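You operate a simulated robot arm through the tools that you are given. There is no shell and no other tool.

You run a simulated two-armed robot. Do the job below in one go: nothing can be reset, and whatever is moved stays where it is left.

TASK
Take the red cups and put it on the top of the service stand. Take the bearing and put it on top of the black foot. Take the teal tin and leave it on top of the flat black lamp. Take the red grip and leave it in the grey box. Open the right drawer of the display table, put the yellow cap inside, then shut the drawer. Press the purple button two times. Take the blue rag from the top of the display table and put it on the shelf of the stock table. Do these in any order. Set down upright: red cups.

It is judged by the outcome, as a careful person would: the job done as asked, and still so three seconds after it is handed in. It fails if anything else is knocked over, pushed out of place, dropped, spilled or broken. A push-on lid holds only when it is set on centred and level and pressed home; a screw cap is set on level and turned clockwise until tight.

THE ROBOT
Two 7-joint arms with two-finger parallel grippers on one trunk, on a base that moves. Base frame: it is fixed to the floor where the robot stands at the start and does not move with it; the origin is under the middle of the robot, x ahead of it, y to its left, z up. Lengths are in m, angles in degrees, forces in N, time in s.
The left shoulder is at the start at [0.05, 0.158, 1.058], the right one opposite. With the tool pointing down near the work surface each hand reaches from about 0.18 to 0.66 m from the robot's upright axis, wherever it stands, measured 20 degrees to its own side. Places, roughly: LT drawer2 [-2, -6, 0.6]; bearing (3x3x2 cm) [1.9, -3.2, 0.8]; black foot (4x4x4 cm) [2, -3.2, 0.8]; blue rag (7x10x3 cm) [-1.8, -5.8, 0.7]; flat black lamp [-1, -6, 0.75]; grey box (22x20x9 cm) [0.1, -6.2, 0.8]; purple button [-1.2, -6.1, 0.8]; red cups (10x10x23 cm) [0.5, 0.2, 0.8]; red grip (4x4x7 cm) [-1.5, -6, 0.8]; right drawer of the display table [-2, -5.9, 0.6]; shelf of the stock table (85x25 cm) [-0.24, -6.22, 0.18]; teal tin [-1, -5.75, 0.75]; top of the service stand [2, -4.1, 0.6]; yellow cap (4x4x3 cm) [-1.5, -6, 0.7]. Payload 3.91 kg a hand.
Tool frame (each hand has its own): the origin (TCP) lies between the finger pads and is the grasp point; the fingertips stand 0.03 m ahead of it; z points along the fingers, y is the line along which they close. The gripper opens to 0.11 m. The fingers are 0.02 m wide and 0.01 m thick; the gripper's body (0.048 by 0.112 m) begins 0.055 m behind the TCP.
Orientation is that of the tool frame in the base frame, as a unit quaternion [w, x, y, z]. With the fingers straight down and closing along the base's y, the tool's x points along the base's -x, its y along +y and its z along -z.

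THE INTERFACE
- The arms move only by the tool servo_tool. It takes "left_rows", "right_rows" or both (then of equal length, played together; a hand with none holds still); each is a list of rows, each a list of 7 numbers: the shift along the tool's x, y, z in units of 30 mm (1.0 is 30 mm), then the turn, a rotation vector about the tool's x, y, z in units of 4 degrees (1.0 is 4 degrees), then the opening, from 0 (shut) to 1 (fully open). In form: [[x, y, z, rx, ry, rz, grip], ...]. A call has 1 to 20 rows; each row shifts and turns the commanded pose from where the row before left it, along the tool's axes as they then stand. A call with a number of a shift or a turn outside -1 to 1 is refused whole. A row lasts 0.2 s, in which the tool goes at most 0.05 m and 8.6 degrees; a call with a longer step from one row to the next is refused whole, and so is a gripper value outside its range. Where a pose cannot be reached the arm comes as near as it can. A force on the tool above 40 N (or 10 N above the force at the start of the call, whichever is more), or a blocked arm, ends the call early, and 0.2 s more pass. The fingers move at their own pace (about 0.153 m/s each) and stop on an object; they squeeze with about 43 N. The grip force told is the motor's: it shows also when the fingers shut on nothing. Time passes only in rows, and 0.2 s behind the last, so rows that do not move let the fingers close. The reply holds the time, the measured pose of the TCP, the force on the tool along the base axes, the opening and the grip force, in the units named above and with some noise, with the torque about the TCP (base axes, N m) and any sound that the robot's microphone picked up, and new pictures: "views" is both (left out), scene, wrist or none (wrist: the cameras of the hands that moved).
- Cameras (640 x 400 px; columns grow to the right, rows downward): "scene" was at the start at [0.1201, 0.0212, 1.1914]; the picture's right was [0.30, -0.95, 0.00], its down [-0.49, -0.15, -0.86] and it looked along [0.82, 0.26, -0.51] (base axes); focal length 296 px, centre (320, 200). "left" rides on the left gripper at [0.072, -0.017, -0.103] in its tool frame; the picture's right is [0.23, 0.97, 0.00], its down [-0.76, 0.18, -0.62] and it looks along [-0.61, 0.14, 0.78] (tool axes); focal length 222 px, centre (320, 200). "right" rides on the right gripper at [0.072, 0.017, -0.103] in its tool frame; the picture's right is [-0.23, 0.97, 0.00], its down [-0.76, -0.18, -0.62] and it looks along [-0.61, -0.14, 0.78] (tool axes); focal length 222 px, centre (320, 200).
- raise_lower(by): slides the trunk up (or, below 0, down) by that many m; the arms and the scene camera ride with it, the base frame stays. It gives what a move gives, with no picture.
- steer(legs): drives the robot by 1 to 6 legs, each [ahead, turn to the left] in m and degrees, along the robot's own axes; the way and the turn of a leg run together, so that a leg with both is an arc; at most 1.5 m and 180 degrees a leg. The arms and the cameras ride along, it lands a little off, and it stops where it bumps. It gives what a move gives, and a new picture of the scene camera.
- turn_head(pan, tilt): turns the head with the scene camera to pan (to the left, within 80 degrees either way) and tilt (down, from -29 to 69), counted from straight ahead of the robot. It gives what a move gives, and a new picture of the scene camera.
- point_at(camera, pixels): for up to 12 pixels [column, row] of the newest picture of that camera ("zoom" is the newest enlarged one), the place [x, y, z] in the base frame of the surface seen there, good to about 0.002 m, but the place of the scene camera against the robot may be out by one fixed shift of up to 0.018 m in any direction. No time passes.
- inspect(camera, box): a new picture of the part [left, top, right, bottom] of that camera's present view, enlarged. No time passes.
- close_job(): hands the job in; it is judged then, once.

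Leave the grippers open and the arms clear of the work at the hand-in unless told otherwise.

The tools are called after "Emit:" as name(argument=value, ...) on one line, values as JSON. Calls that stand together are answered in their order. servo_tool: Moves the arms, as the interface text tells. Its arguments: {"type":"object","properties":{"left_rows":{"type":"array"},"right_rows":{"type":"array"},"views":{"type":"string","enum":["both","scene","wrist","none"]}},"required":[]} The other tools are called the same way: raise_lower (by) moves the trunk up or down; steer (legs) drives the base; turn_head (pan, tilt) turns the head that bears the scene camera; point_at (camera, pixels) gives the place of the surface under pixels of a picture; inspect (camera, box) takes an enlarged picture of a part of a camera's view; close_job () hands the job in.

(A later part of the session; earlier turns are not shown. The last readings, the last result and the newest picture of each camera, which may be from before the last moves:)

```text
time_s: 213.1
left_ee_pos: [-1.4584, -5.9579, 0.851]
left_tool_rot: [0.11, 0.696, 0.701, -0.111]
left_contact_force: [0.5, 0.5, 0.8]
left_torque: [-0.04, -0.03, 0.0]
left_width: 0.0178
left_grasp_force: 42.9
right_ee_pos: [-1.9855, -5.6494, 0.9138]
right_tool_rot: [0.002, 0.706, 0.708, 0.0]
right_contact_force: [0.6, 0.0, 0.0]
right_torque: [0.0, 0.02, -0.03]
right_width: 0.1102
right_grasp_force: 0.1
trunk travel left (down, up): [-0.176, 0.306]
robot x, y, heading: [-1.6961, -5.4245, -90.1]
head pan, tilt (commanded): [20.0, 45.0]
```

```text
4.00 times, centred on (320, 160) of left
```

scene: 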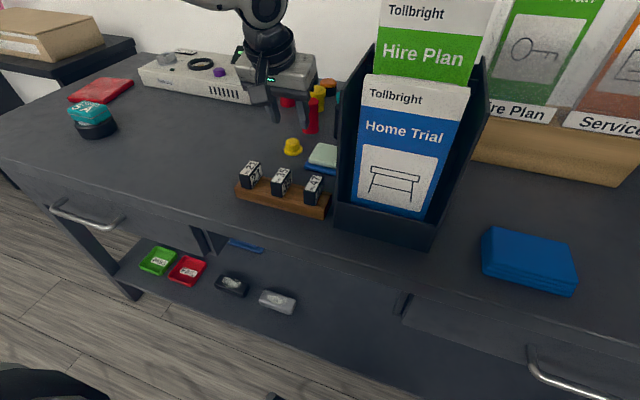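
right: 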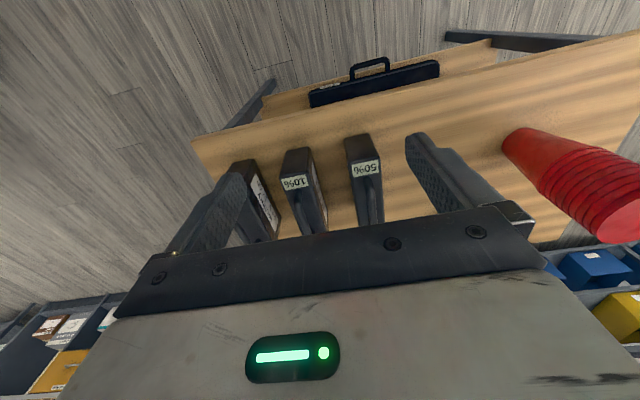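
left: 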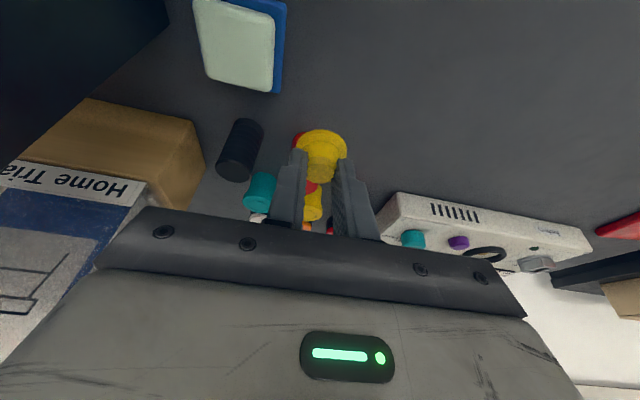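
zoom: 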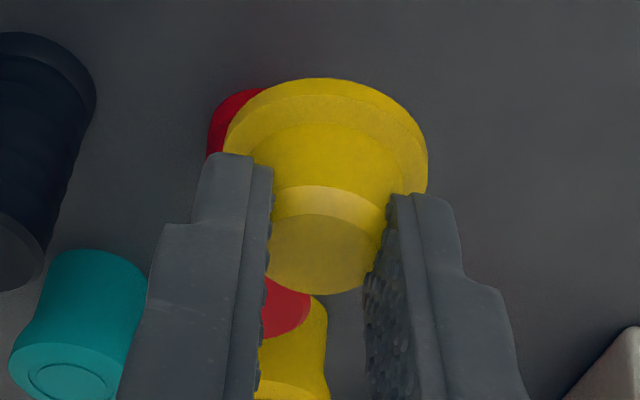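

The cap is held. I'll bring the left hand back and up to a tucked place, then back the robot away to about y −5.15 to give room for opening the drawer with the right hand.

Emit:
servo_tool(left_rows=[[0.5, 0.1, -0.8, 0, 0, 0, 0.1], [0.8, 0.1, -0.5, 0, 0, 0, 0.1], [0.95, 0.1, -0.31, 0, 0, 0, 0.1], [0.95, 0.1, -0.31, 0, 0, 0, 0.1], [0.95, 0.1, -0.31, 0, 0, 0, 0.1], [0.95, 0, -0.31, 0, 0, 0, 0.1], [0.6, 0, -0.2, 0, 0, 0, 0.1]], views="none")

Emit:
steer(legs=[[-0.27, 0]])

Emit:
turn_head(pan=-20, tilt=45)

```text
time_s: 214.7
left_ee_pos: [-1.4454, -5.7699, 0.8748]
left_tool_rot: [0.11, 0.696, 0.701, -0.111]
left_contact_force: [0.2, 0.6, 0.9]
left_torque: [0.02, 0.06, 0.02]
left_width: 0.0177
left_grasp_force: 42.9
right_ee_pos: [-1.9852, -5.6494, 0.9147]
right_tool_rot: [0.001, 0.706, 0.709, -0.001]
right_contact_force: [-1.3, -0.2, 0.8]
right_torque: [-0.01, 0.0, 0.0]
right_width: 0.1099
right_grasp_force: 0.0
trunk travel left (down, up): [-0.176, 0.306]
robot x, y, heading: [-1.697, -5.4263, -89.8]
head pan, tilt (commanded): [20.0, 45.0]
```

```text
time_s: 216.6
left_ee_pos: [-1.4447, -5.4999, 0.8744]
left_tool_rot: [0.109, 0.696, 0.701, -0.111]
left_contact_force: [1.1, 0.5, -0.6]
left_torque: [0.0, -0.02, 0.0]
left_width: 0.0177
left_grasp_force: 42.9
right_ee_pos: [-1.9846, -5.3799, 0.9141]
right_tool_rot: [0.001, 0.705, 0.709, 0.0]
right_contact_force: [-0.2, -0.4, 0.1]
right_torque: [-0.03, 0.02, 0.01]
right_width: 0.1099
right_grasp_force: 0.0
trunk travel left (down, up): [-0.176, 0.306]
robot x, y, heading: [-1.6938, -5.1537, -89.7]
head pan, tilt (commanded): [20.0, 45.0]
```

scene: 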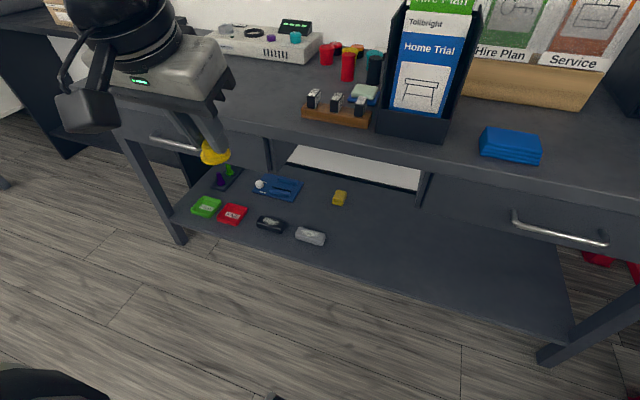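

```text
time_s: 217.7
left_ee_pos: [-1.4454, -5.4999, 0.8763]
left_tool_rot: [0.11, 0.696, 0.701, -0.111]
left_contact_force: [-0.8, 0.2, 0.5]
left_torque: [0.04, 0.0, 0.0]
left_width: 0.0173
left_grasp_force: 42.5
right_ee_pos: [-1.9844, -5.3792, 0.9143]
right_tool_rot: [0.001, 0.705, 0.709, 0.001]
right_contact_force: [0.0, -0.2, 0.1]
right_torque: [-0.02, -0.01, 0.03]
right_width: 0.11
right_grasp_force: 0.1
trunk travel left (down, up): [-0.176, 0.306]
robot x, y, heading: [-1.6945, -5.1574, -89.8]
head pan, tilt (commanded): [-20.0, 45.0]
```

scene: 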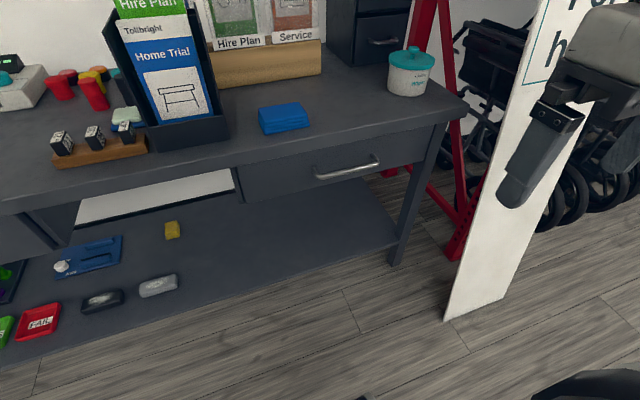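

The view is clear. I'll bring the right hand forward to about y −5.60 and z 0.82, level with the handle in x, before turning it to point forward.

Emit:
servo_tool(right_rows=[[-0.9, 0.08, 0.4, 0, 0, 0, 0.6], [-0.9, 0.08, 0.4, 0, 0, 0, 0.5], [-0.9, 0.08, 0.4, 0, 0, 0, 0.5], [-0.9, 0.08, 0.4, 0, 0, 0, 0.5], [-0.9, 0.08, 0.4, 0, 0, 0, 0.5], [-0.9, 0.08, 0.4, 0, 0, 0, 0.5], [-0.9, 0.08, 0.4, 0, 0, 0, 0.5], [-0.9, 0.08, 0.4, 0, 0, 0, 0.5], [0, 0, 0, 0, 0, 0, 0.5]], views="none")

Emit:
servo_tool(right_rows=[[0, 0, 0, -1, -1, 1, 0.5], [0, 0, 0, -1, -1, 1, 0.5], [0, 0, 0, -1, -1, 1, 0.5], [0, 0, 0, -1, -1, 1, 0.5], [0, 0, 0, -1, -1, 1, 0.5], [0, 0, 0, -1, -1, 1, 0.5], [0, 0, 0, -1, -1, 1, 0.5], [0, 0, 0, -1, -1, 1, 0.5], [0, 0, 0, -1, -1, 1, 0.5]], views="both")

```text
time_s: 219.7
left_ee_pos: [-1.4457, -5.4997, 0.8746]
left_tool_rot: [0.11, 0.695, 0.702, -0.111]
left_contact_force: [0.3, 0.4, -0.1]
left_torque: [0.0, 0.01, -0.02]
left_width: 0.0173
left_grasp_force: 42.5
right_ee_pos: [-1.9651, -5.5952, 0.8176]
right_tool_rot: [0.001, 0.705, 0.709, 0.0]
right_contact_force: [0.1, 0.3, 0.9]
right_torque: [0.01, -0.05, 0.01]
right_width: 0.0549
right_grasp_force: 0.1
trunk travel left (down, up): [-0.176, 0.306]
robot x, y, heading: [-1.6984, -5.1536, -90.2]
head pan, tilt (commanded): [-20.0, 45.0]
```

```text
time_s: 221.7
left_ee_pos: [-1.4446, -5.5003, 0.8761]
left_tool_rot: [0.11, 0.696, 0.701, -0.112]
left_contact_force: [-0.4, -0.1, 0.2]
left_torque: [-0.04, -0.03, -0.01]
left_width: 0.017
left_grasp_force: 42.7
right_ee_pos: [-1.9637, -5.5952, 0.8196]
right_tool_rot: [0.424, 0.815, 0.395, 0.001]
right_contact_force: [0.3, 0.2, -0.4]
right_torque: [0.02, 0.01, 0.01]
right_width: 0.0552
right_grasp_force: 0.0
trunk travel left (down, up): [-0.176, 0.306]
robot x, y, heading: [-1.6983, -5.1551, -89.8]
head pan, tilt (commanded): [-20.0, 45.0]
```

scene: 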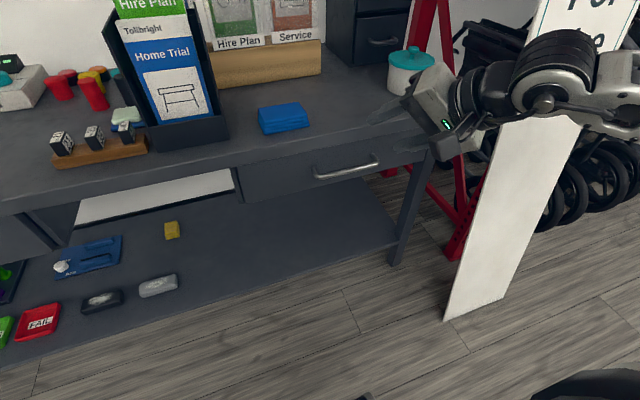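
right: 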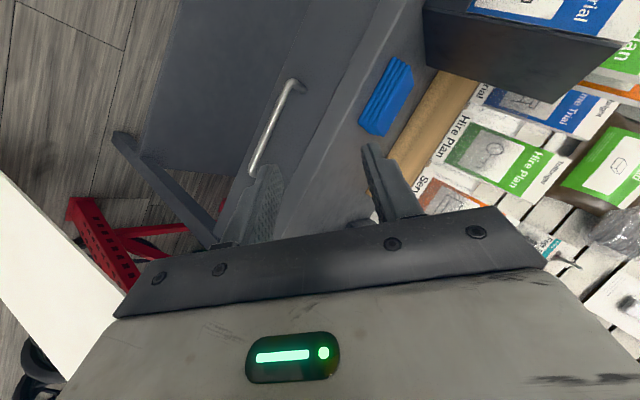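

The turn is going as planned and the arm is well clear of the board. I'll complete the rotation.

Emit:
servo_tool(right_rows=[[0, 0, 0, -1, -1, 1, 0.5], [0, 0, 0, -1, -1, 1, 0.5], [0, 0, 0, -1, -1, 1, 0.5], [0, 0, 0, -1, -1, 1, 0.5], [0, 0, 0, -1, -1, 1, 0.5], [0, 0, 0, -1, -1, 1, 0.5], [0, 0, 0, -1, -1, 1, 0.5], [0, 0, 0, -1, -1, 1, 0.5], [0, 0, 0, -0.32, -0.32, 0.32, 0.5], [0, 0, 0, 0, 0, 0, 0.5]], views="both")

```text
time_s: 223.9
left_ee_pos: [-1.4446, -5.4993, 0.8756]
left_tool_rot: [0.111, 0.695, 0.702, -0.111]
left_contact_force: [-0.1, -0.2, 1.2]
left_torque: [0.04, 0.0, 0.02]
left_width: 0.0165
left_grasp_force: 42.9
right_ee_pos: [-1.9646, -5.5953, 0.8183]
right_tool_rot: [0.708, 0.706, 0.002, 0.001]
right_contact_force: [0.9, -0.6, 0.3]
right_torque: [-0.03, -0.01, 0.02]
right_width: 0.0551
right_grasp_force: 0.1
right hand out of reach, approached as far as the arm can: row 4
trunk travel left (down, up): [-0.176, 0.306]
robot x, y, heading: [-1.6963, -5.1576, -90.0]
head pan, tilt (commanded): [-20.0, 45.0]
```

scene: 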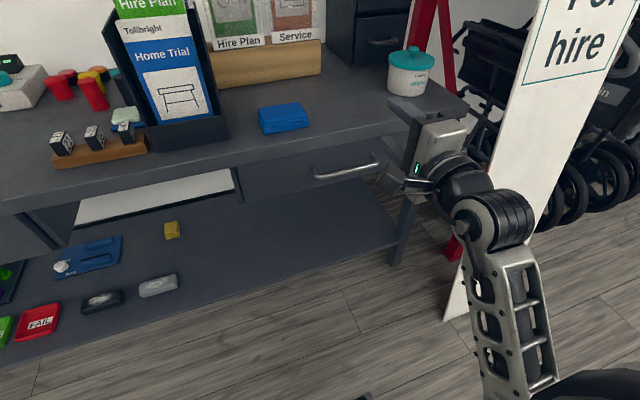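
right: 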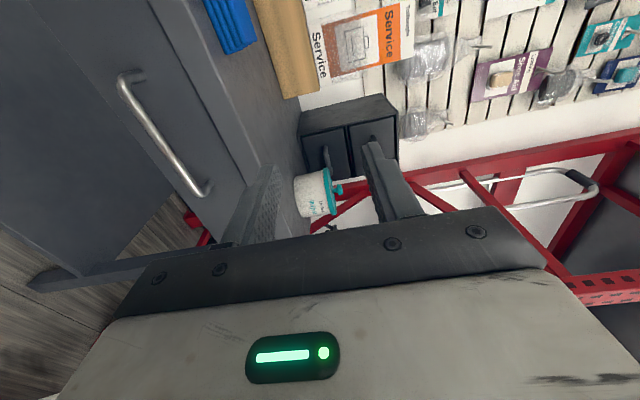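

The right hand now points forward with its fingers closing vertically. The handle bar shows in its camera from (125, 80) to (205, 185). I'll measure it.

Emit:
point_at(camera="right", pixels=[[150, 118], [162, 137], [175, 155], [187, 172], [140, 103], [155, 130], [80, 100], [110, 160], [190, 70], [215, 130], [140, 72], [215, 180]])

Emit:
inspect(camera="right", box=[90, 50, 250, 210])

```text
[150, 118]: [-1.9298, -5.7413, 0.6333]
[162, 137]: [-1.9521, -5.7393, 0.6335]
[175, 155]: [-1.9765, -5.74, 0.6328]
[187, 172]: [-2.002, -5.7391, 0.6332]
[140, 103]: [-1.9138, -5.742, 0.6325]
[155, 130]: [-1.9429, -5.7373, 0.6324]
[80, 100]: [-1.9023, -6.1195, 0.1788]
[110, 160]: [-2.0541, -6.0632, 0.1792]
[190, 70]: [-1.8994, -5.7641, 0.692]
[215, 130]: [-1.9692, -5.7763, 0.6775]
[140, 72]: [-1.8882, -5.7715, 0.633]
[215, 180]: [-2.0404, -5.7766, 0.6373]
```

```text
2.50 times, centred on (170, 130) of right
```

zoom: 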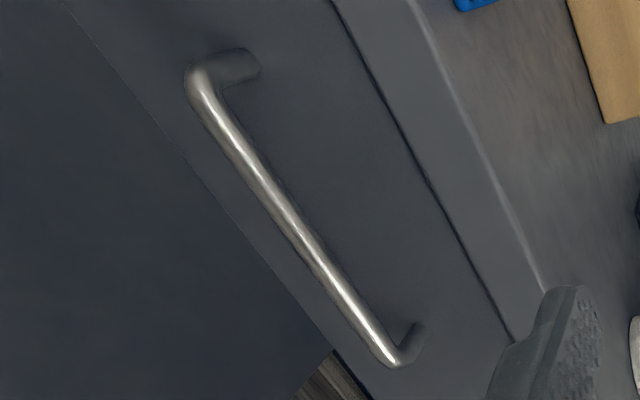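

The bar is at z 0.633 with its centre near y −5.744, the drawer face is at y −5.777, and it spans x −1.89 to −2.03. I'll lower the trunk 10 cm, then bring the right hand down to z 0.633 in front of the bar with a 0.04 opening.

Emit:
raise_lower(by=-0.1)

Emit:
servo_tool(right_rows=[[0.1, -0.7, 0, 0, 0, 0, 0.36], [0.05, -0.8, 0, 0, 0, 0, 0.36], [0, -0.8, 0, 0, 0, 0, 0.36], [0, -0.53, 0, 0, 0, 0, 0.36], [0, 0, 0, 0, 0, 0, 0.36]], views="both")

```text
time_s: 225.2
left_ee_pos: [-1.4455, -5.5, 0.7749]
left_tool_rot: [0.11, 0.696, 0.701, -0.111]
left_contact_force: [0.3, -0.3, 0.3]
left_torque: [0.02, 0.01, 0.02]
left_width: 0.0184
left_grasp_force: 42.5
right_ee_pos: [-1.9652, -5.5953, 0.7184]
right_tool_rot: [0.709, 0.705, 0.002, 0.002]
right_contact_force: [0.3, -0.2, -0.2]
right_torque: [0.02, 0.03, 0.01]
right_width: 0.055
right_grasp_force: 0.2
trunk travel left (down, up): [-0.076, 0.406]
robot x, y, heading: [-1.6997, -5.1527, -89.7]
head pan, tilt (commanded): [-20.0, 45.0]
```

```text
time_s: 226.4
left_ee_pos: [-1.4444, -5.5004, 0.7748]
left_tool_rot: [0.109, 0.695, 0.701, -0.112]
left_contact_force: [0.6, 0.0, 0.0]
left_torque: [0.01, 0.0, -0.04]
left_width: 0.0187
left_grasp_force: 42.7
right_ee_pos: [-1.9592, -5.5962, 0.6329]
right_tool_rot: [0.708, 0.706, 0.001, 0.002]
right_contact_force: [0.0, -0.6, -0.2]
right_torque: [0.02, 0.0, -0.02]
right_width: 0.0397
right_grasp_force: 0.2
trunk travel left (down, up): [-0.076, 0.406]
robot x, y, heading: [-1.6964, -5.1533, -90.1]
head pan, tilt (commanded): [-20.0, 45.0]
```

scene: 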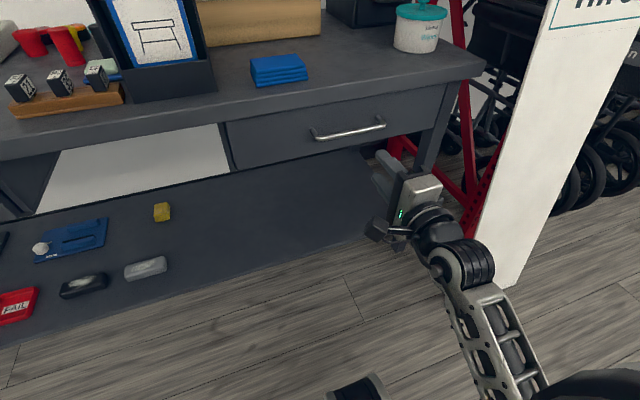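
right: 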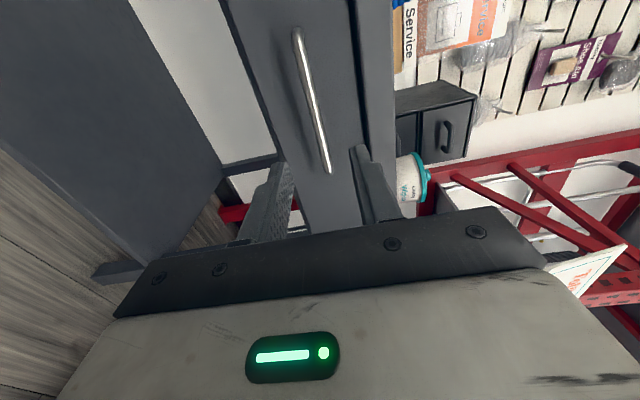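

The bar lies between the two fingers in the right camera. I'll advance 12 cm, then check the alignment.

Emit:
servo_tool(right_rows=[[0, 0, 0.7, 0, 0, 0, 0.36], [0, 0, 0.9, 0, 0, 0, 0.36], [0, 0, 0.9, 0, 0, 0, 0.36], [0, 0, 0.9, 0, 0, 0, 0.36], [0, 0, 0.5, 0, 0, 0, 0.36], [0, 0, 0, 0, 0, 0, 0.36]], views="both")

Emit:
inspect(camera="right", box=[220, 60, 420, 240])

```text
time_s: 227.8
left_ee_pos: [-1.4446, -5.4999, 0.776]
left_tool_rot: [0.11, 0.695, 0.701, -0.111]
left_contact_force: [-0.7, -0.1, 0.3]
left_torque: [0.02, 0.04, -0.02]
left_width: 0.0184
left_grasp_force: 43.1
right_ee_pos: [-1.9606, -5.7136, 0.634]
right_tool_rot: [0.709, 0.705, 0.001, 0.004]
right_contact_force: [-0.3, 0.0, -0.6]
right_torque: [0.01, 0.01, -0.02]
right_width: 0.0394
right_grasp_force: 0.0
trunk travel left (down, up): [-0.076, 0.406]
robot x, y, heading: [-1.7002, -5.1537, -89.8]
head pan, tilt (commanded): [-20.0, 45.0]
```

scene: 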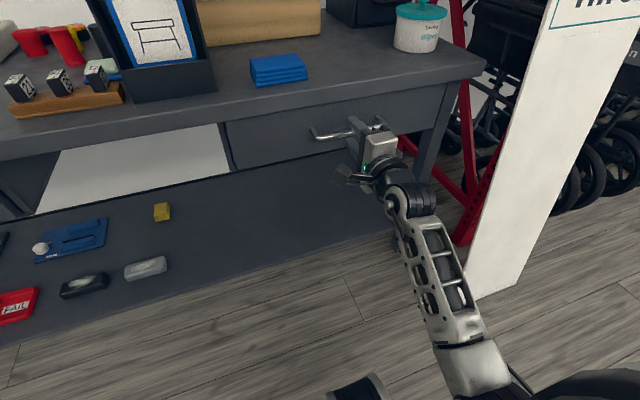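
right: 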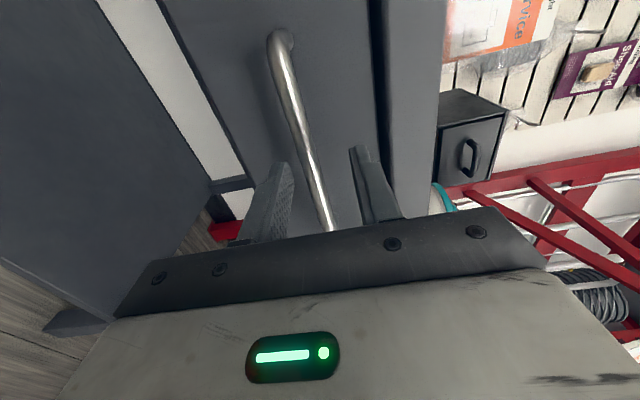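

```text
2.22 times, centred on (320, 150) of right
```

zoom: 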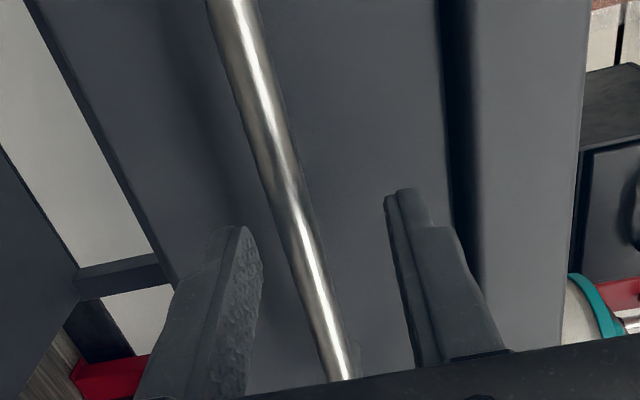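

The bar is between the fingers. I'll advance the last 2.4 cm and close on it.

Emit:
servo_tool(right_rows=[[0, 0, 0.4, 0, 0, 0, 0.36], [0, 0, 0.4, 0, 0, 0, 0.36], [0, 0, 0, 0, 0, 0, 0.36], [0, 0, 0, 0, 0, 0, 0.2], [0, 0, 0, 0, 0, 0, 0], [0, 0, 0, 0, 0, 0, 0], [0, 0, 0, 0, 0, 0, 0]], views="both")

```text
time_s: 229.4
left_ee_pos: [-1.4459, -5.5016, 0.7756]
left_tool_rot: [0.11, 0.696, 0.701, -0.11]
left_contact_force: [-0.1, 0.0, -1.0]
left_torque: [-0.01, 0.03, 0.03]
left_width: 0.0185
left_grasp_force: 42.7
right_ee_pos: [-1.9585, -5.7377, 0.6275]
right_tool_rot: [0.704, 0.71, 0.002, 0.003]
right_contact_force: [2.6, 3.9, -21.1]
right_torque: [-0.02, 0.25, -0.77]
right_width: 0.0116
right_grasp_force: 45.2
trunk travel left (down, up): [-0.076, 0.406]
robot x, y, heading: [-1.7001, -5.154, -89.6]
head pan, tilt (commanded): [-20.0, 45.0]
```

scene: 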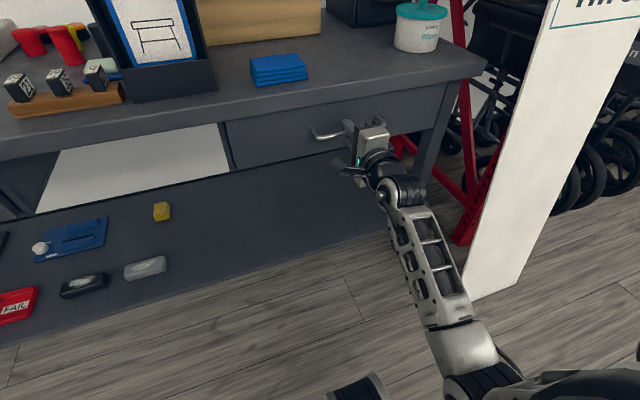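
right: 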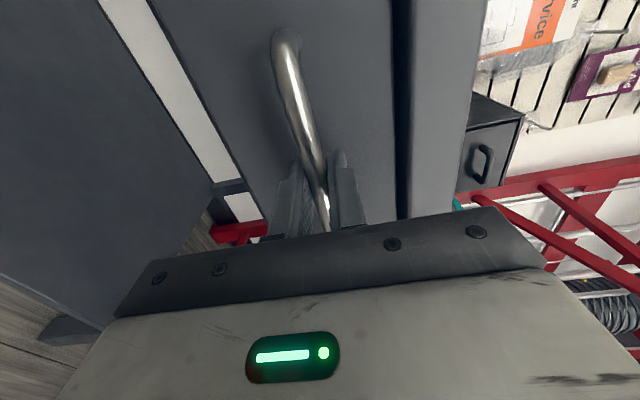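

The bar is gripped at 0.0116 m, with about 21 N of vertical strain because the bar sits 6 mm lower than the hand. I'll relax that, then pull slowly toward the robot.

Emit:
servo_tool(right_rows=[[0, -0.2, 0, 0, 0, 0, 0], [0, 0, 0, 0, 0, 0, 0], [0, 0, -0.3, 0, 0, 0, 0], [0, 0, -0.4, 0, 0, 0, 0], [0, 0, -0.4, 0, 0, 0, 0]], views="scene")

```text
time_s: 230.6
left_ee_pos: [-1.4445, -5.4997, 0.776]
left_tool_rot: [0.11, 0.695, 0.701, -0.111]
left_contact_force: [-1.0, -0.2, 0.4]
left_torque: [0.01, 0.01, 0.01]
left_width: 0.0182
left_grasp_force: 43.0
right_ee_pos: [-1.96, -5.7037, 0.6273]
right_tool_rot: [0.708, 0.706, 0.002, 0.003]
right_contact_force: [0.0, -1.5, -6.7]
right_torque: [-0.01, 0.16, 0.9]
right_width: 0.0119
right_grasp_force: 45.2
trunk travel left (down, up): [-0.076, 0.406]
robot x, y, heading: [-1.6969, -5.154, -89.9]
head pan, tilt (commanded): [-20.0, 45.0]
```

scene: 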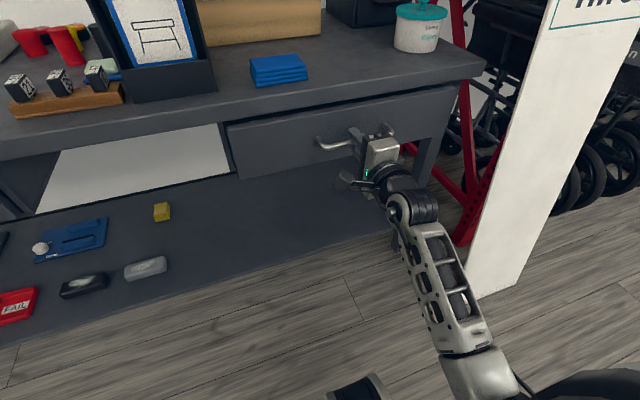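

The drawer slides out. I'll keep pulling another 10 cm with the arm.

Emit:
servo_tool(right_rows=[[0, 0, -0.5, 0, 0, 0, 0], [0, 0, -0.6, 0, 0, 0, 0], [0, 0, -0.6, 0, 0, 0, 0], [0, 0, -0.6, 0, 0, 0, 0], [0, 0, -0.6, 0, 0, 0, 0], [0, 0, -0.4, 0, 0, 0, 0], [0, 0, 0, 0, 0, 0, 0]], views="scene")

```text
time_s: 232.2
left_ee_pos: [-1.4438, -5.4998, 0.7742]
left_tool_rot: [0.11, 0.695, 0.702, -0.112]
left_contact_force: [0.2, -0.2, -1.3]
left_torque: [-0.04, -0.03, -0.04]
left_width: 0.02
left_grasp_force: 42.7
right_ee_pos: [-1.9599, -5.604, 0.6288]
right_tool_rot: [0.708, 0.707, 0.001, 0.002]
right_contact_force: [4.9, 0.3, -2.4]
right_torque: [-0.01, 0.09, -0.11]
right_width: 0.0117
right_grasp_force: 45.4
trunk travel left (down, up): [-0.076, 0.406]
robot x, y, heading: [-1.6981, -5.1535, -89.9]
head pan, tilt (commanded): [-20.0, 45.0]
```

scene: 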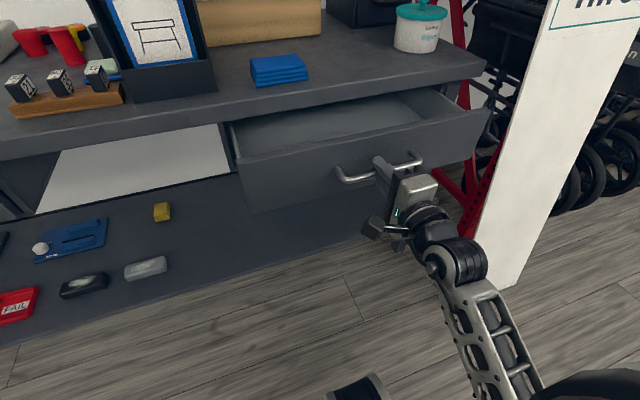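

The drawer is out about 13 cm. I'll pull a bit more by backing the base 8 cm with the grip held, then check the cap in the left hand.

Emit:
steer(legs=[[-0.08, 0]])

Emit:
inspect(camera="left", box=[250, 100, 390, 220])

```text
time_s: 233.3
left_ee_pos: [-1.4443, -5.4193, 0.7766]
left_tool_rot: [0.11, 0.695, 0.702, -0.11]
left_contact_force: [0.8, 0.2, 0.2]
left_torque: [-0.03, 0.01, 0.04]
left_width: 0.02
left_grasp_force: 43.5
right_ee_pos: [-1.9601, -5.5238, 0.6277]
right_tool_rot: [0.708, 0.706, 0.002, 0.002]
right_contact_force: [1.7, 2.7, 0.3]
right_torque: [0.05, 0.05, 0.45]
right_width: 0.0119
right_grasp_force: 45.6
trunk travel left (down, up): [-0.076, 0.406]
robot x, y, heading: [-1.6995, -5.0759, -90.3]
head pan, tilt (commanded): [-20.0, 45.0]
```

scene: 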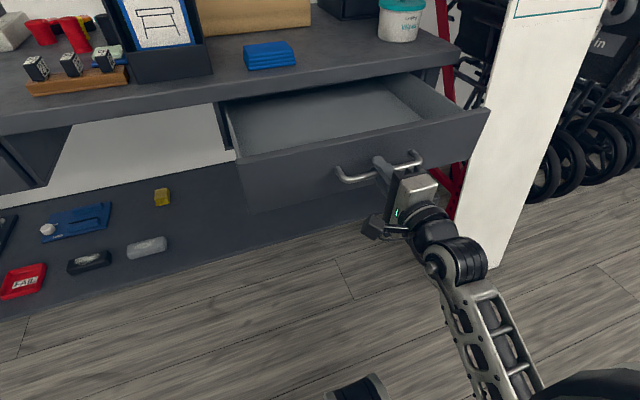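

```text
3.33 times, centred on (320, 160) of left
```

zoom: 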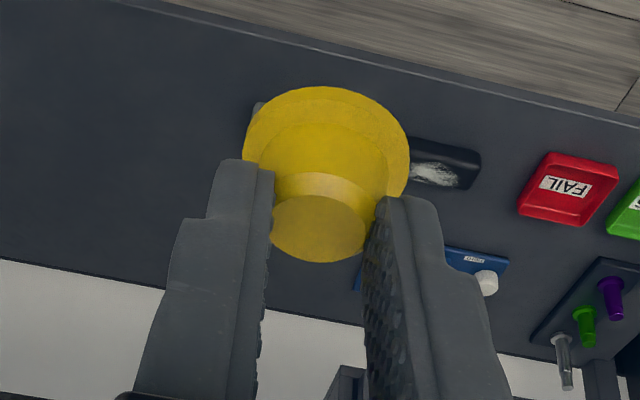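

The drawer is open about 21 cm and the cap is still held. I'll open the right fingers, back the base 8 cm off the handle, then raise the right hand.

Emit:
servo_tool(right_rows=[[0, 0, 0, 0, 0, 0, 0.2], [0, 0, 0, 0, 0, 0, 0.4], [0, 0, 0, 0, 0, 0, 0.4]], views="none")

Emit:
steer(legs=[[-0.08, 0]])

Emit:
servo_tool(right_rows=[[0, 0.9, 0, 0, 0, 0, 0.4], [0, 0.9, 0, 0, 0, 0, 0.4], [0, 0.9, 0, 0, 0, 0, 0.4], [0, 0.9, 0, 0, 0, 0, 0.4], [0, 0.9, 0, 0, 0, 0, 0.4], [0, 0.9, 0, 0, 0, 0, 0.4], [0, 0.9, 0, 0, 0, 0, 0.4], [0, 0, 0, 0, 0, 0, 0.4]], views="scene")

```text
time_s: 234.1
left_ee_pos: [-1.4445, -5.4188, 0.7759]
left_tool_rot: [0.11, 0.696, 0.701, -0.111]
left_contact_force: [0.5, -0.1, 0.5]
left_torque: [-0.01, 0.02, 0.0]
left_width: 0.0202
left_grasp_force: 43.0
right_ee_pos: [-1.9585, -5.5248, 0.6278]
right_tool_rot: [0.708, 0.707, 0.001, 0.001]
right_contact_force: [0.3, -0.6, 0.4]
right_torque: [-0.01, 0.0, 0.0]
right_width: 0.0439
right_grasp_force: 0.1
trunk travel left (down, up): [-0.076, 0.406]
robot x, y, heading: [-1.6964, -5.0776, -89.8]
head pan, tilt (commanded): [-20.0, 45.0]
```

```text
time_s: 235.1
left_ee_pos: [-1.4445, -5.3403, 0.7749]
left_tool_rot: [0.11, 0.695, 0.702, -0.111]
left_contact_force: [-0.3, -0.7, 0.2]
left_torque: [-0.05, 0.01, 0.0]
left_width: 0.0201
left_grasp_force: 43.3
right_ee_pos: [-1.9595, -5.4456, 0.6277]
right_tool_rot: [0.708, 0.706, 0.002, 0.002]
right_contact_force: [0.2, 0.7, -0.7]
right_torque: [-0.02, 0.0, 0.01]
right_width: 0.0442
right_grasp_force: 0.1
trunk travel left (down, up): [-0.076, 0.406]
robot x, y, heading: [-1.696, -4.9937, -89.9]
head pan, tilt (commanded): [-20.0, 45.0]
```

scene: 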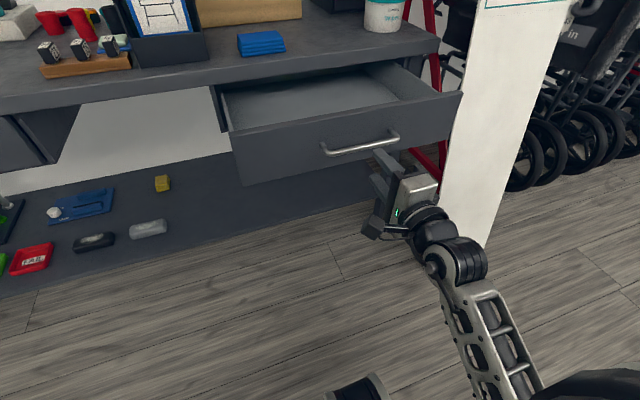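

```text
time_s: 236.5
left_ee_pos: [-1.4452, -5.3412, 0.7736]
left_tool_rot: [0.11, 0.695, 0.701, -0.111]
left_contact_force: [-0.1, 0.0, 0.4]
left_torque: [0.0, -0.01, -0.01]
left_width: 0.0204
left_grasp_force: 43.0
right_ee_pos: [-1.9816, -5.4421, 0.7791]
right_tool_rot: [0.696, 0.711, 0.067, -0.079]
right_contact_force: [-0.1, 0.2, -0.7]
right_torque: [0.04, 0.0, 0.03]
right_width: 0.044
right_grasp_force: 0.2
right hand out of reach, approached as far as the arm can: row 6
trunk travel left (down, up): [-0.076, 0.406]
robot x, y, heading: [-1.6996, -4.9944, -89.9]
head pan, tilt (commanded): [-20.0, 45.0]
stopped in row 6 (right hand): the arm was blocked; the commanded pose is now the measured one
```

scene: 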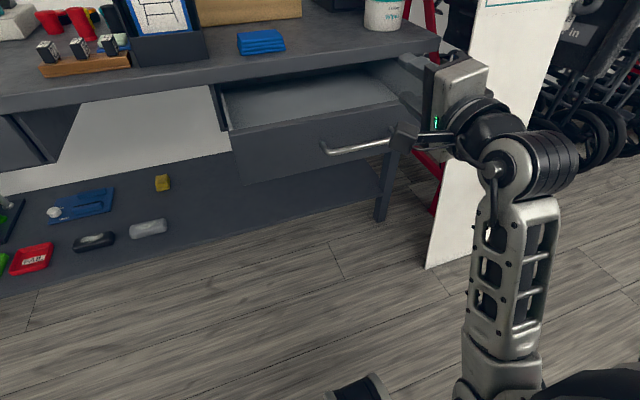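

The right arm reached a joint limit at z 0.78, which is still clear of the drawer. I'll raise the trunk 8 cm and measure the drawer's rim and floor.

Emit:
raise_lower(by=0.08)

Emit:
point_at(camera="scene", pixels=[[300, 128], [240, 130], [215, 90], [270, 115], [330, 100], [375, 95], [355, 145], [400, 90], [240, 95], [300, 105]])

```text
time_s: 237.7
left_ee_pos: [-1.4453, -5.34, 0.8564]
left_tool_rot: [0.11, 0.696, 0.701, -0.112]
left_contact_force: [0.6, -0.3, 0.2]
left_torque: [-0.03, 0.01, 0.02]
left_width: 0.0198
left_grasp_force: 42.9
right_ee_pos: [-1.9803, -5.4422, 0.8593]
right_tool_rot: [0.696, 0.711, 0.067, -0.078]
right_contact_force: [0.0, -0.2, 0.0]
right_torque: [0.01, 0.03, 0.01]
right_width: 0.0439
right_grasp_force: 0.0
trunk travel left (down, up): [-0.156, 0.326]
robot x, y, heading: [-1.7017, -4.9931, -89.7]
head pan, tilt (commanded): [-20.0, 45.0]
```

```text
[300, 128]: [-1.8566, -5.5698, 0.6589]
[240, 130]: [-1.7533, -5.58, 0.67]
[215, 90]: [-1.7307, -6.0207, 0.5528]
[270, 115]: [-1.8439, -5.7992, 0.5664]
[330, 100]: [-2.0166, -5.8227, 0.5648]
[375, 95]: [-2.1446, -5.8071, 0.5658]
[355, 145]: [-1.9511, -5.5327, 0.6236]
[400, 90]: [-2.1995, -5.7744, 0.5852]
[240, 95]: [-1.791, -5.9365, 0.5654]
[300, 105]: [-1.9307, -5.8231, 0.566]
```

The drawer floor is at z ≈ 0.577 and its rim at ≈ 0.68. I'll step forward 20 cm and turn right 45°, so the left hand comes over the open drawer. Both hands are well above the rim.

Emit:
steer(legs=[[0.19, 0], [0, -45]])

Emit:
turn_head(pan=20, tilt=50)

```text
time_s: 241.3
left_ee_pos: [-1.763, -5.608, 0.856]
left_tool_rot: [0.059, 0.911, 0.381, -0.146]
left_contact_force: [-0.4, -0.4, 0.6]
left_torque: [0.01, 0.0, -0.03]
left_width: 0.0197
left_grasp_force: 43.4
right_ee_pos: [-2.2133, -5.302, 0.8607]
right_tool_rot: [0.612, 0.682, -0.211, -0.339]
right_contact_force: [-0.1, -1.0, -0.2]
right_torque: [0.0, -0.01, 0.01]
right_width: 0.044
right_grasp_force: 0.0
trunk travel left (down, up): [-0.156, 0.326]
robot x, y, heading: [-1.6961, -5.1872, -134.9]
head pan, tilt (commanded): [-20.0, 45.0]
```

scene: 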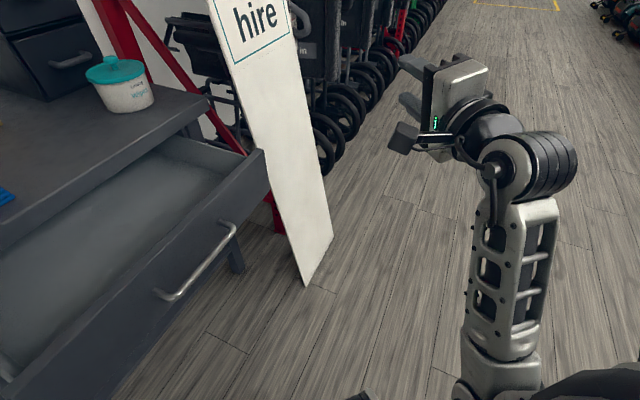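

```text
time_s: 242.4
left_ee_pos: [-1.7615, -5.609, 0.8547]
left_tool_rot: [0.06, 0.911, 0.381, -0.146]
left_contact_force: [0.4, -0.6, -0.3]
left_torque: [0.02, 0.01, -0.04]
left_width: 0.0195
left_grasp_force: 42.8
right_ee_pos: [-2.2149, -5.302, 0.8597]
right_tool_rot: [0.612, 0.683, -0.211, -0.339]
right_contact_force: [1.1, 0.5, -0.5]
right_torque: [-0.02, 0.01, -0.02]
right_width: 0.044
right_grasp_force: 0.0
trunk travel left (down, up): [-0.156, 0.326]
robot x, y, heading: [-1.7009, -5.1856, -135.0]
head pan, tilt (commanded): [20.0, 50.0]
```

scene: 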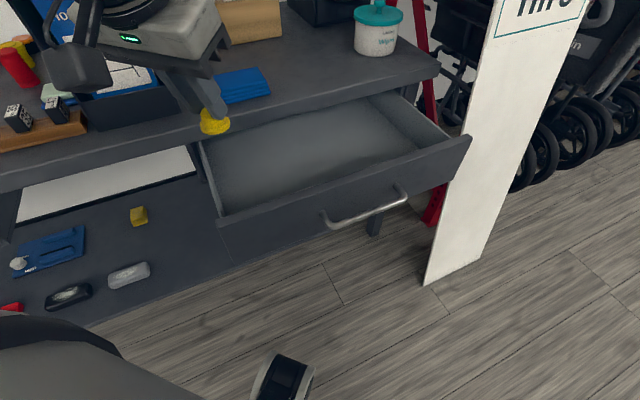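

The left hand is over the drawer's left front corner. I'll set the tool vertical and move to [−1.87, −5.665] above the open drawer.

Emit:
servo_tool(left_rows=[[0, 0, 0, 0, 1, 0, 0.1], [0, 0, 0, 0, 1, 0, 0.1], [0, 0, 0, 0, 1, 0, 0.1], [0, 0, 0, 0, 1, 0, 0.1], [0, 0, 0, 0, 0.5, 0, 0.1], [-0.6, -0.2, 0, 0, 0, 0, 0.1], [-0.8, -0.25, 0.3, 0, 0, 0, 0.1], [-0.8, -0.25, 0.4, 0, 0, 0, 0.1], [-0.8, -0.25, 0.5, 0, 0, 0, 0.1], [-0.8, -0.25, 0.5, 0, 0, 0, 0.1], [0, 0, 0, 0, 0, 0, 0.1]], views="both")

```text
time_s: 244.8
left_ee_pos: [-1.8677, -5.6637, 0.8056]
left_tool_rot: [-0.002, 0.923, 0.385, -0.002]
left_contact_force: [0.5, -0.6, -0.7]
left_torque: [-0.01, 0.01, 0.0]
left_width: 0.0198
left_grasp_force: 43.2
right_ee_pos: [-2.2132, -5.3009, 0.86]
right_tool_rot: [0.612, 0.683, -0.21, -0.339]
right_contact_force: [0.1, 0.6, -0.6]
right_torque: [0.01, 0.02, 0.0]
right_width: 0.0441
right_grasp_force: 0.0
trunk travel left (down, up): [-0.156, 0.326]
robot x, y, heading: [-1.6945, -5.1875, -135.0]
head pan, tilt (commanded): [20.0, 50.0]
```

scene: 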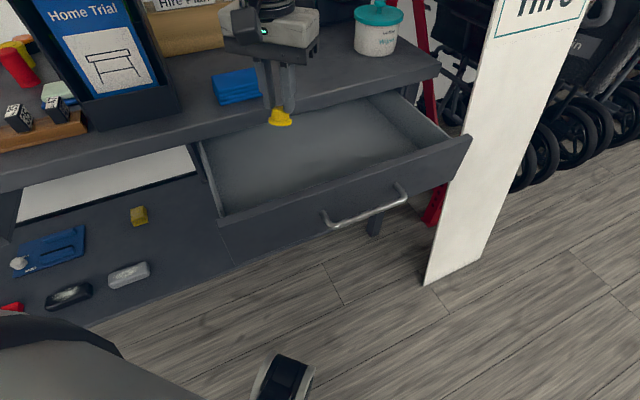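
left: 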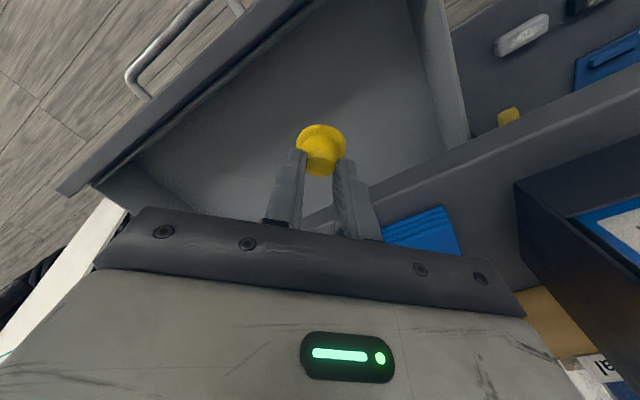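

The cap is above the drawer interior. I'll measure the drawer floor, the front rim and the table edge with the left camera.

Emit:
point_at(camera="left", pixels=[[320, 90], [250, 110], [380, 110], [230, 60], [200, 95], [420, 165], [380, 190], [445, 100], [410, 60], [320, 160], [323, 130]])

```text
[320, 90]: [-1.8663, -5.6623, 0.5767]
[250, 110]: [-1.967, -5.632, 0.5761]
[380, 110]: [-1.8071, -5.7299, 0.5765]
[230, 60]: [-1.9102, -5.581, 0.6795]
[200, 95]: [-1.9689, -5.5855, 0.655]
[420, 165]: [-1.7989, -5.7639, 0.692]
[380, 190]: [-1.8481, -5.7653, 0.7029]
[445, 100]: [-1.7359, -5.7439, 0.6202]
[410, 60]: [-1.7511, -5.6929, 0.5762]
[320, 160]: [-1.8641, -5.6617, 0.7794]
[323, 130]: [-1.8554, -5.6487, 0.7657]
```

The floor is z 0.5765, the rim's inner face is at y −5.583, and the table edge is at y −5.764, so the gripper fits between. I'll descend to about 3 cm above release height, then slowly.

Emit:
servo_tool(left_rows=[[0, 0, 0.6, 0, 0, 0, 0.1], [0, 0, 0.9, 0, 0, 0, 0.1], [0, 0, 0.9, 0, 0, 0, 0.1], [0, 0, 0.9, 0, 0, 0, 0.1], [0, 0, 0.9, 0, 0, 0, 0.1], [0, 0, 0.7, 0, 0, 0, 0.1], [0, 0, 0, 0, 0, 0, 0.1]], views="both")

```text
time_s: 246.4
left_ee_pos: [-1.8697, -5.665, 0.6577]
left_tool_rot: [-0.001, 0.923, 0.386, -0.001]
left_contact_force: [0.4, 0.0, -0.2]
left_torque: [0.0, 0.01, -0.01]
left_width: 0.0197
left_grasp_force: 43.4
right_ee_pos: [-2.2127, -5.3016, 0.8596]
right_tool_rot: [0.613, 0.682, -0.211, -0.339]
right_contact_force: [-1.1, 0.5, 0.2]
right_torque: [-0.03, -0.03, 0.0]
right_width: 0.0442
right_grasp_force: 0.0
trunk travel left (down, up): [-0.156, 0.326]
robot x, y, heading: [-1.6952, -5.1885, -134.7]
head pan, tilt (commanded): [20.0, 50.0]
```

scene: 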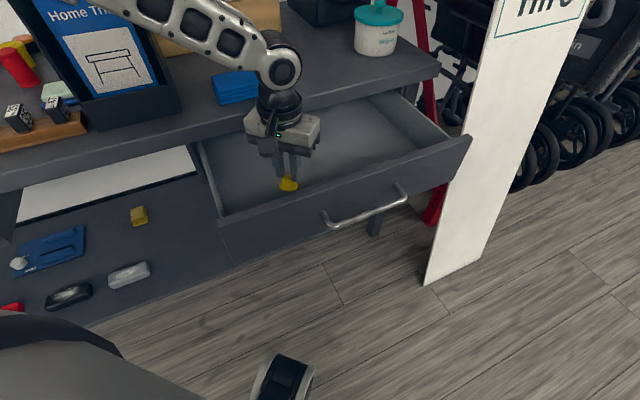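
left: 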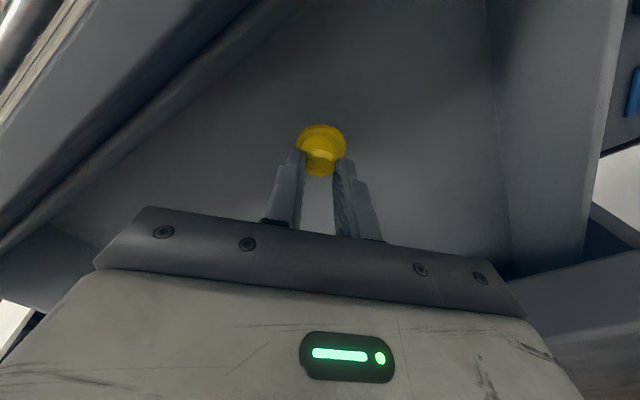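

All clear. I'll lower the last 3 cm in small steps.

Emit:
servo_tool(left_rows=[[0, 0, 0.3, 0, 0, 0, 0.1], [0, 0, 0.3, 0, 0, 0, 0.1], [0, 0, 0.2, 0, 0, 0, 0.1], [0, 0, 0.15, 0, 0, 0, 0.1], [0, 0, 0, 0, 0, 0, 0.1]], views="wrist")

```text
time_s: 247.6
left_ee_pos: [-1.8655, -5.6631, 0.6324]
left_tool_rot: [-0.001, 0.922, 0.386, -0.002]
left_contact_force: [0.3, -0.6, 0.8]
left_torque: [0.02, 0.02, 0.0]
left_width: 0.0196
left_grasp_force: 43.2
left hand out of reach, approached as far as the arm can: row 3
right_ee_pos: [-2.2133, -5.3014, 0.8596]
right_tool_rot: [0.613, 0.682, -0.211, -0.338]
right_contact_force: [0.3, -0.4, 0.3]
right_torque: [-0.01, 0.0, -0.02]
right_width: 0.0438
right_grasp_force: 0.1
trunk travel left (down, up): [-0.156, 0.326]
robot x, y, heading: [-1.6959, -5.1829, -135.0]
head pan, tilt (commanded): [20.0, 50.0]
```

left: 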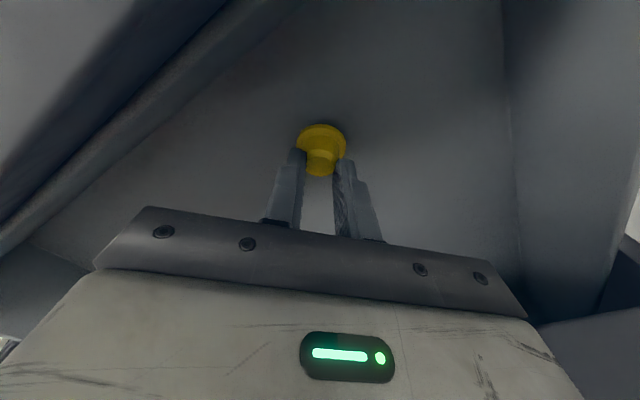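

TCP is at z 0.632 and the arm is near its limit. I'll lower the trunk 7 mm for the last bit.

Emit:
raise_lower(by=-0.007)

Emit:
inspect(camera="left", box=[260, 90, 380, 200])

```text
time_s: 248.1
left_ee_pos: [-1.8637, -5.6633, 0.63]
left_tool_rot: [-0.001, 0.922, 0.387, -0.005]
left_contact_force: [8.1, 1.5, 31.0]
left_torque: [-0.17, -0.15, 0.02]
left_width: 0.0195
left_grasp_force: 42.7
right_ee_pos: [-2.212, -5.2991, 0.8546]
right_tool_rot: [0.613, 0.681, -0.211, -0.339]
right_contact_force: [0.8, -0.5, -0.3]
right_torque: [-0.01, 0.0, -0.01]
right_width: 0.0437
right_grasp_force: 0.0
trunk travel left (down, up): [-0.149, 0.333]
robot x, y, heading: [-1.6988, -5.1879, -134.8]
head pan, tilt (commanded): [20.0, 50.0]
```

```text
3.64 times, centred on (320, 145) of left
```

zoom: 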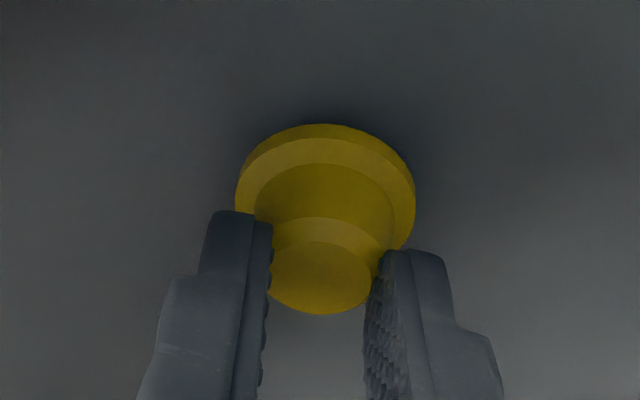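

31 N: the cap is touching the drawer floor. I'll ease up 4 mm, then release.

Emit:
raise_lower(by=0.005)

Emit:
servo_tool(left_rows=[[0, 0, 0, 0, 0, 0, 0.25], [0, 0, 0, 0, 0, 0, 0.35], [0, 0, 0, 0, 0, 0, 0.45], [0, 0, 0, 0, 0, 0, 0.45]], views="wrist")

```text
time_s: 248.7
left_ee_pos: [-1.8648, -5.6629, 0.6304]
left_tool_rot: [-0.001, 0.923, 0.386, -0.001]
left_contact_force: [-3.0, -2.5, 7.0]
left_torque: [-0.15, 0.18, 0.01]
left_width: 0.0196
left_grasp_force: 43.2
right_ee_pos: [-2.2144, -5.3006, 0.8562]
right_tool_rot: [0.612, 0.682, -0.211, -0.339]
right_contact_force: [0.7, 0.2, -0.3]
right_torque: [-0.01, -0.02, -0.02]
right_width: 0.0442
right_grasp_force: 0.0
trunk travel left (down, up): [-0.154, 0.328]
robot x, y, heading: [-1.6966, -5.1828, -135.3]
head pan, tilt (commanded): [20.0, 50.0]
```

```text
time_s: 249.7
left_ee_pos: [-1.8648, -5.6643, 0.6308]
left_tool_rot: [-0.001, 0.923, 0.386, -0.002]
left_contact_force: [0.4, 1.3, -0.1]
left_torque: [-0.01, 0.0, -0.04]
left_width: 0.0494
left_grasp_force: 0.1
right_ee_pos: [-2.2122, -5.3016, 0.8575]
right_tool_rot: [0.613, 0.682, -0.211, -0.338]
right_contact_force: [-0.4, -0.8, 0.4]
right_torque: [0.02, 0.0, 0.02]
right_width: 0.0439
right_grasp_force: 0.1
trunk travel left (down, up): [-0.154, 0.328]
robot x, y, heading: [-1.6971, -5.1862, -135.2]
head pan, tilt (commanded): [20.0, 50.0]
```

left: 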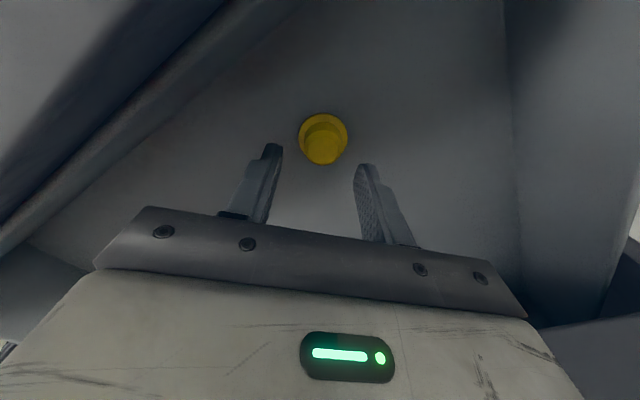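

The cap lies in the drawer. I'll raise the left hand straight out, 17 cm, and pull it back.

Emit:
servo_tool(left_rows=[[0, 0, -0.5, 0, 0, 0, 0.45], [0, 0, -0.9, 0, 0, 0, 0.45], [0, 0, -0.9, 0, 0, 0, 0.45], [0, 0, -0.9, 0, 0, 0, 0.45], [0, 0, -0.9, 0, 0, 0, 0.45], [0, 0, -0.9, 0, 0, 0, 0.45], [0, 0, -0.9, 0, 0, 0, 0.6], [0.8, 0.2, 0, 0, 0, 0, 0.8], [0.9, 0.2, 0, 0, 0, 0, 1], [0.9, 0.2, 0, 0, 0, 0, 1], [0.9, 0.2, 0, 0, 0, 0, 1]], views="scene")

```text
time_s: 252.1
left_ee_pos: [-1.7707, -5.6055, 0.8073]
left_tool_rot: [-0.001, 0.923, 0.386, -0.002]
left_contact_force: [0.7, 0.0, -0.3]
left_torque: [-0.01, -0.01, -0.02]
left_width: 0.1099
left_grasp_force: 0.1
right_ee_pos: [-2.2134, -5.3015, 0.857]
right_tool_rot: [0.613, 0.682, -0.21, -0.339]
right_contact_force: [0.1, 0.2, -0.2]
right_torque: [-0.01, 0.01, -0.01]
right_width: 0.0439
right_grasp_force: 0.0
trunk travel left (down, up): [-0.154, 0.328]
robot x, y, heading: [-1.6993, -5.1863, -135.3]
head pan, tilt (commanded): [20.0, 50.0]
```

scene: 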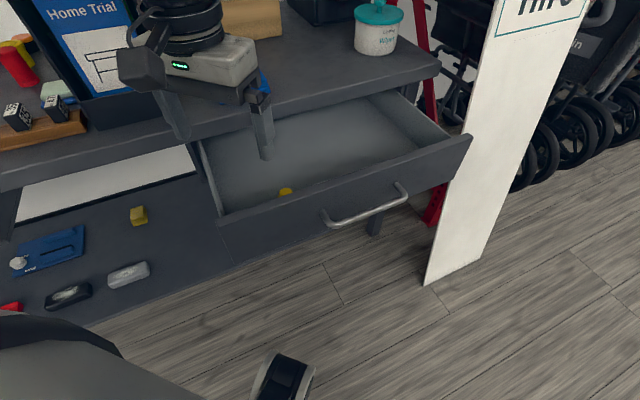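

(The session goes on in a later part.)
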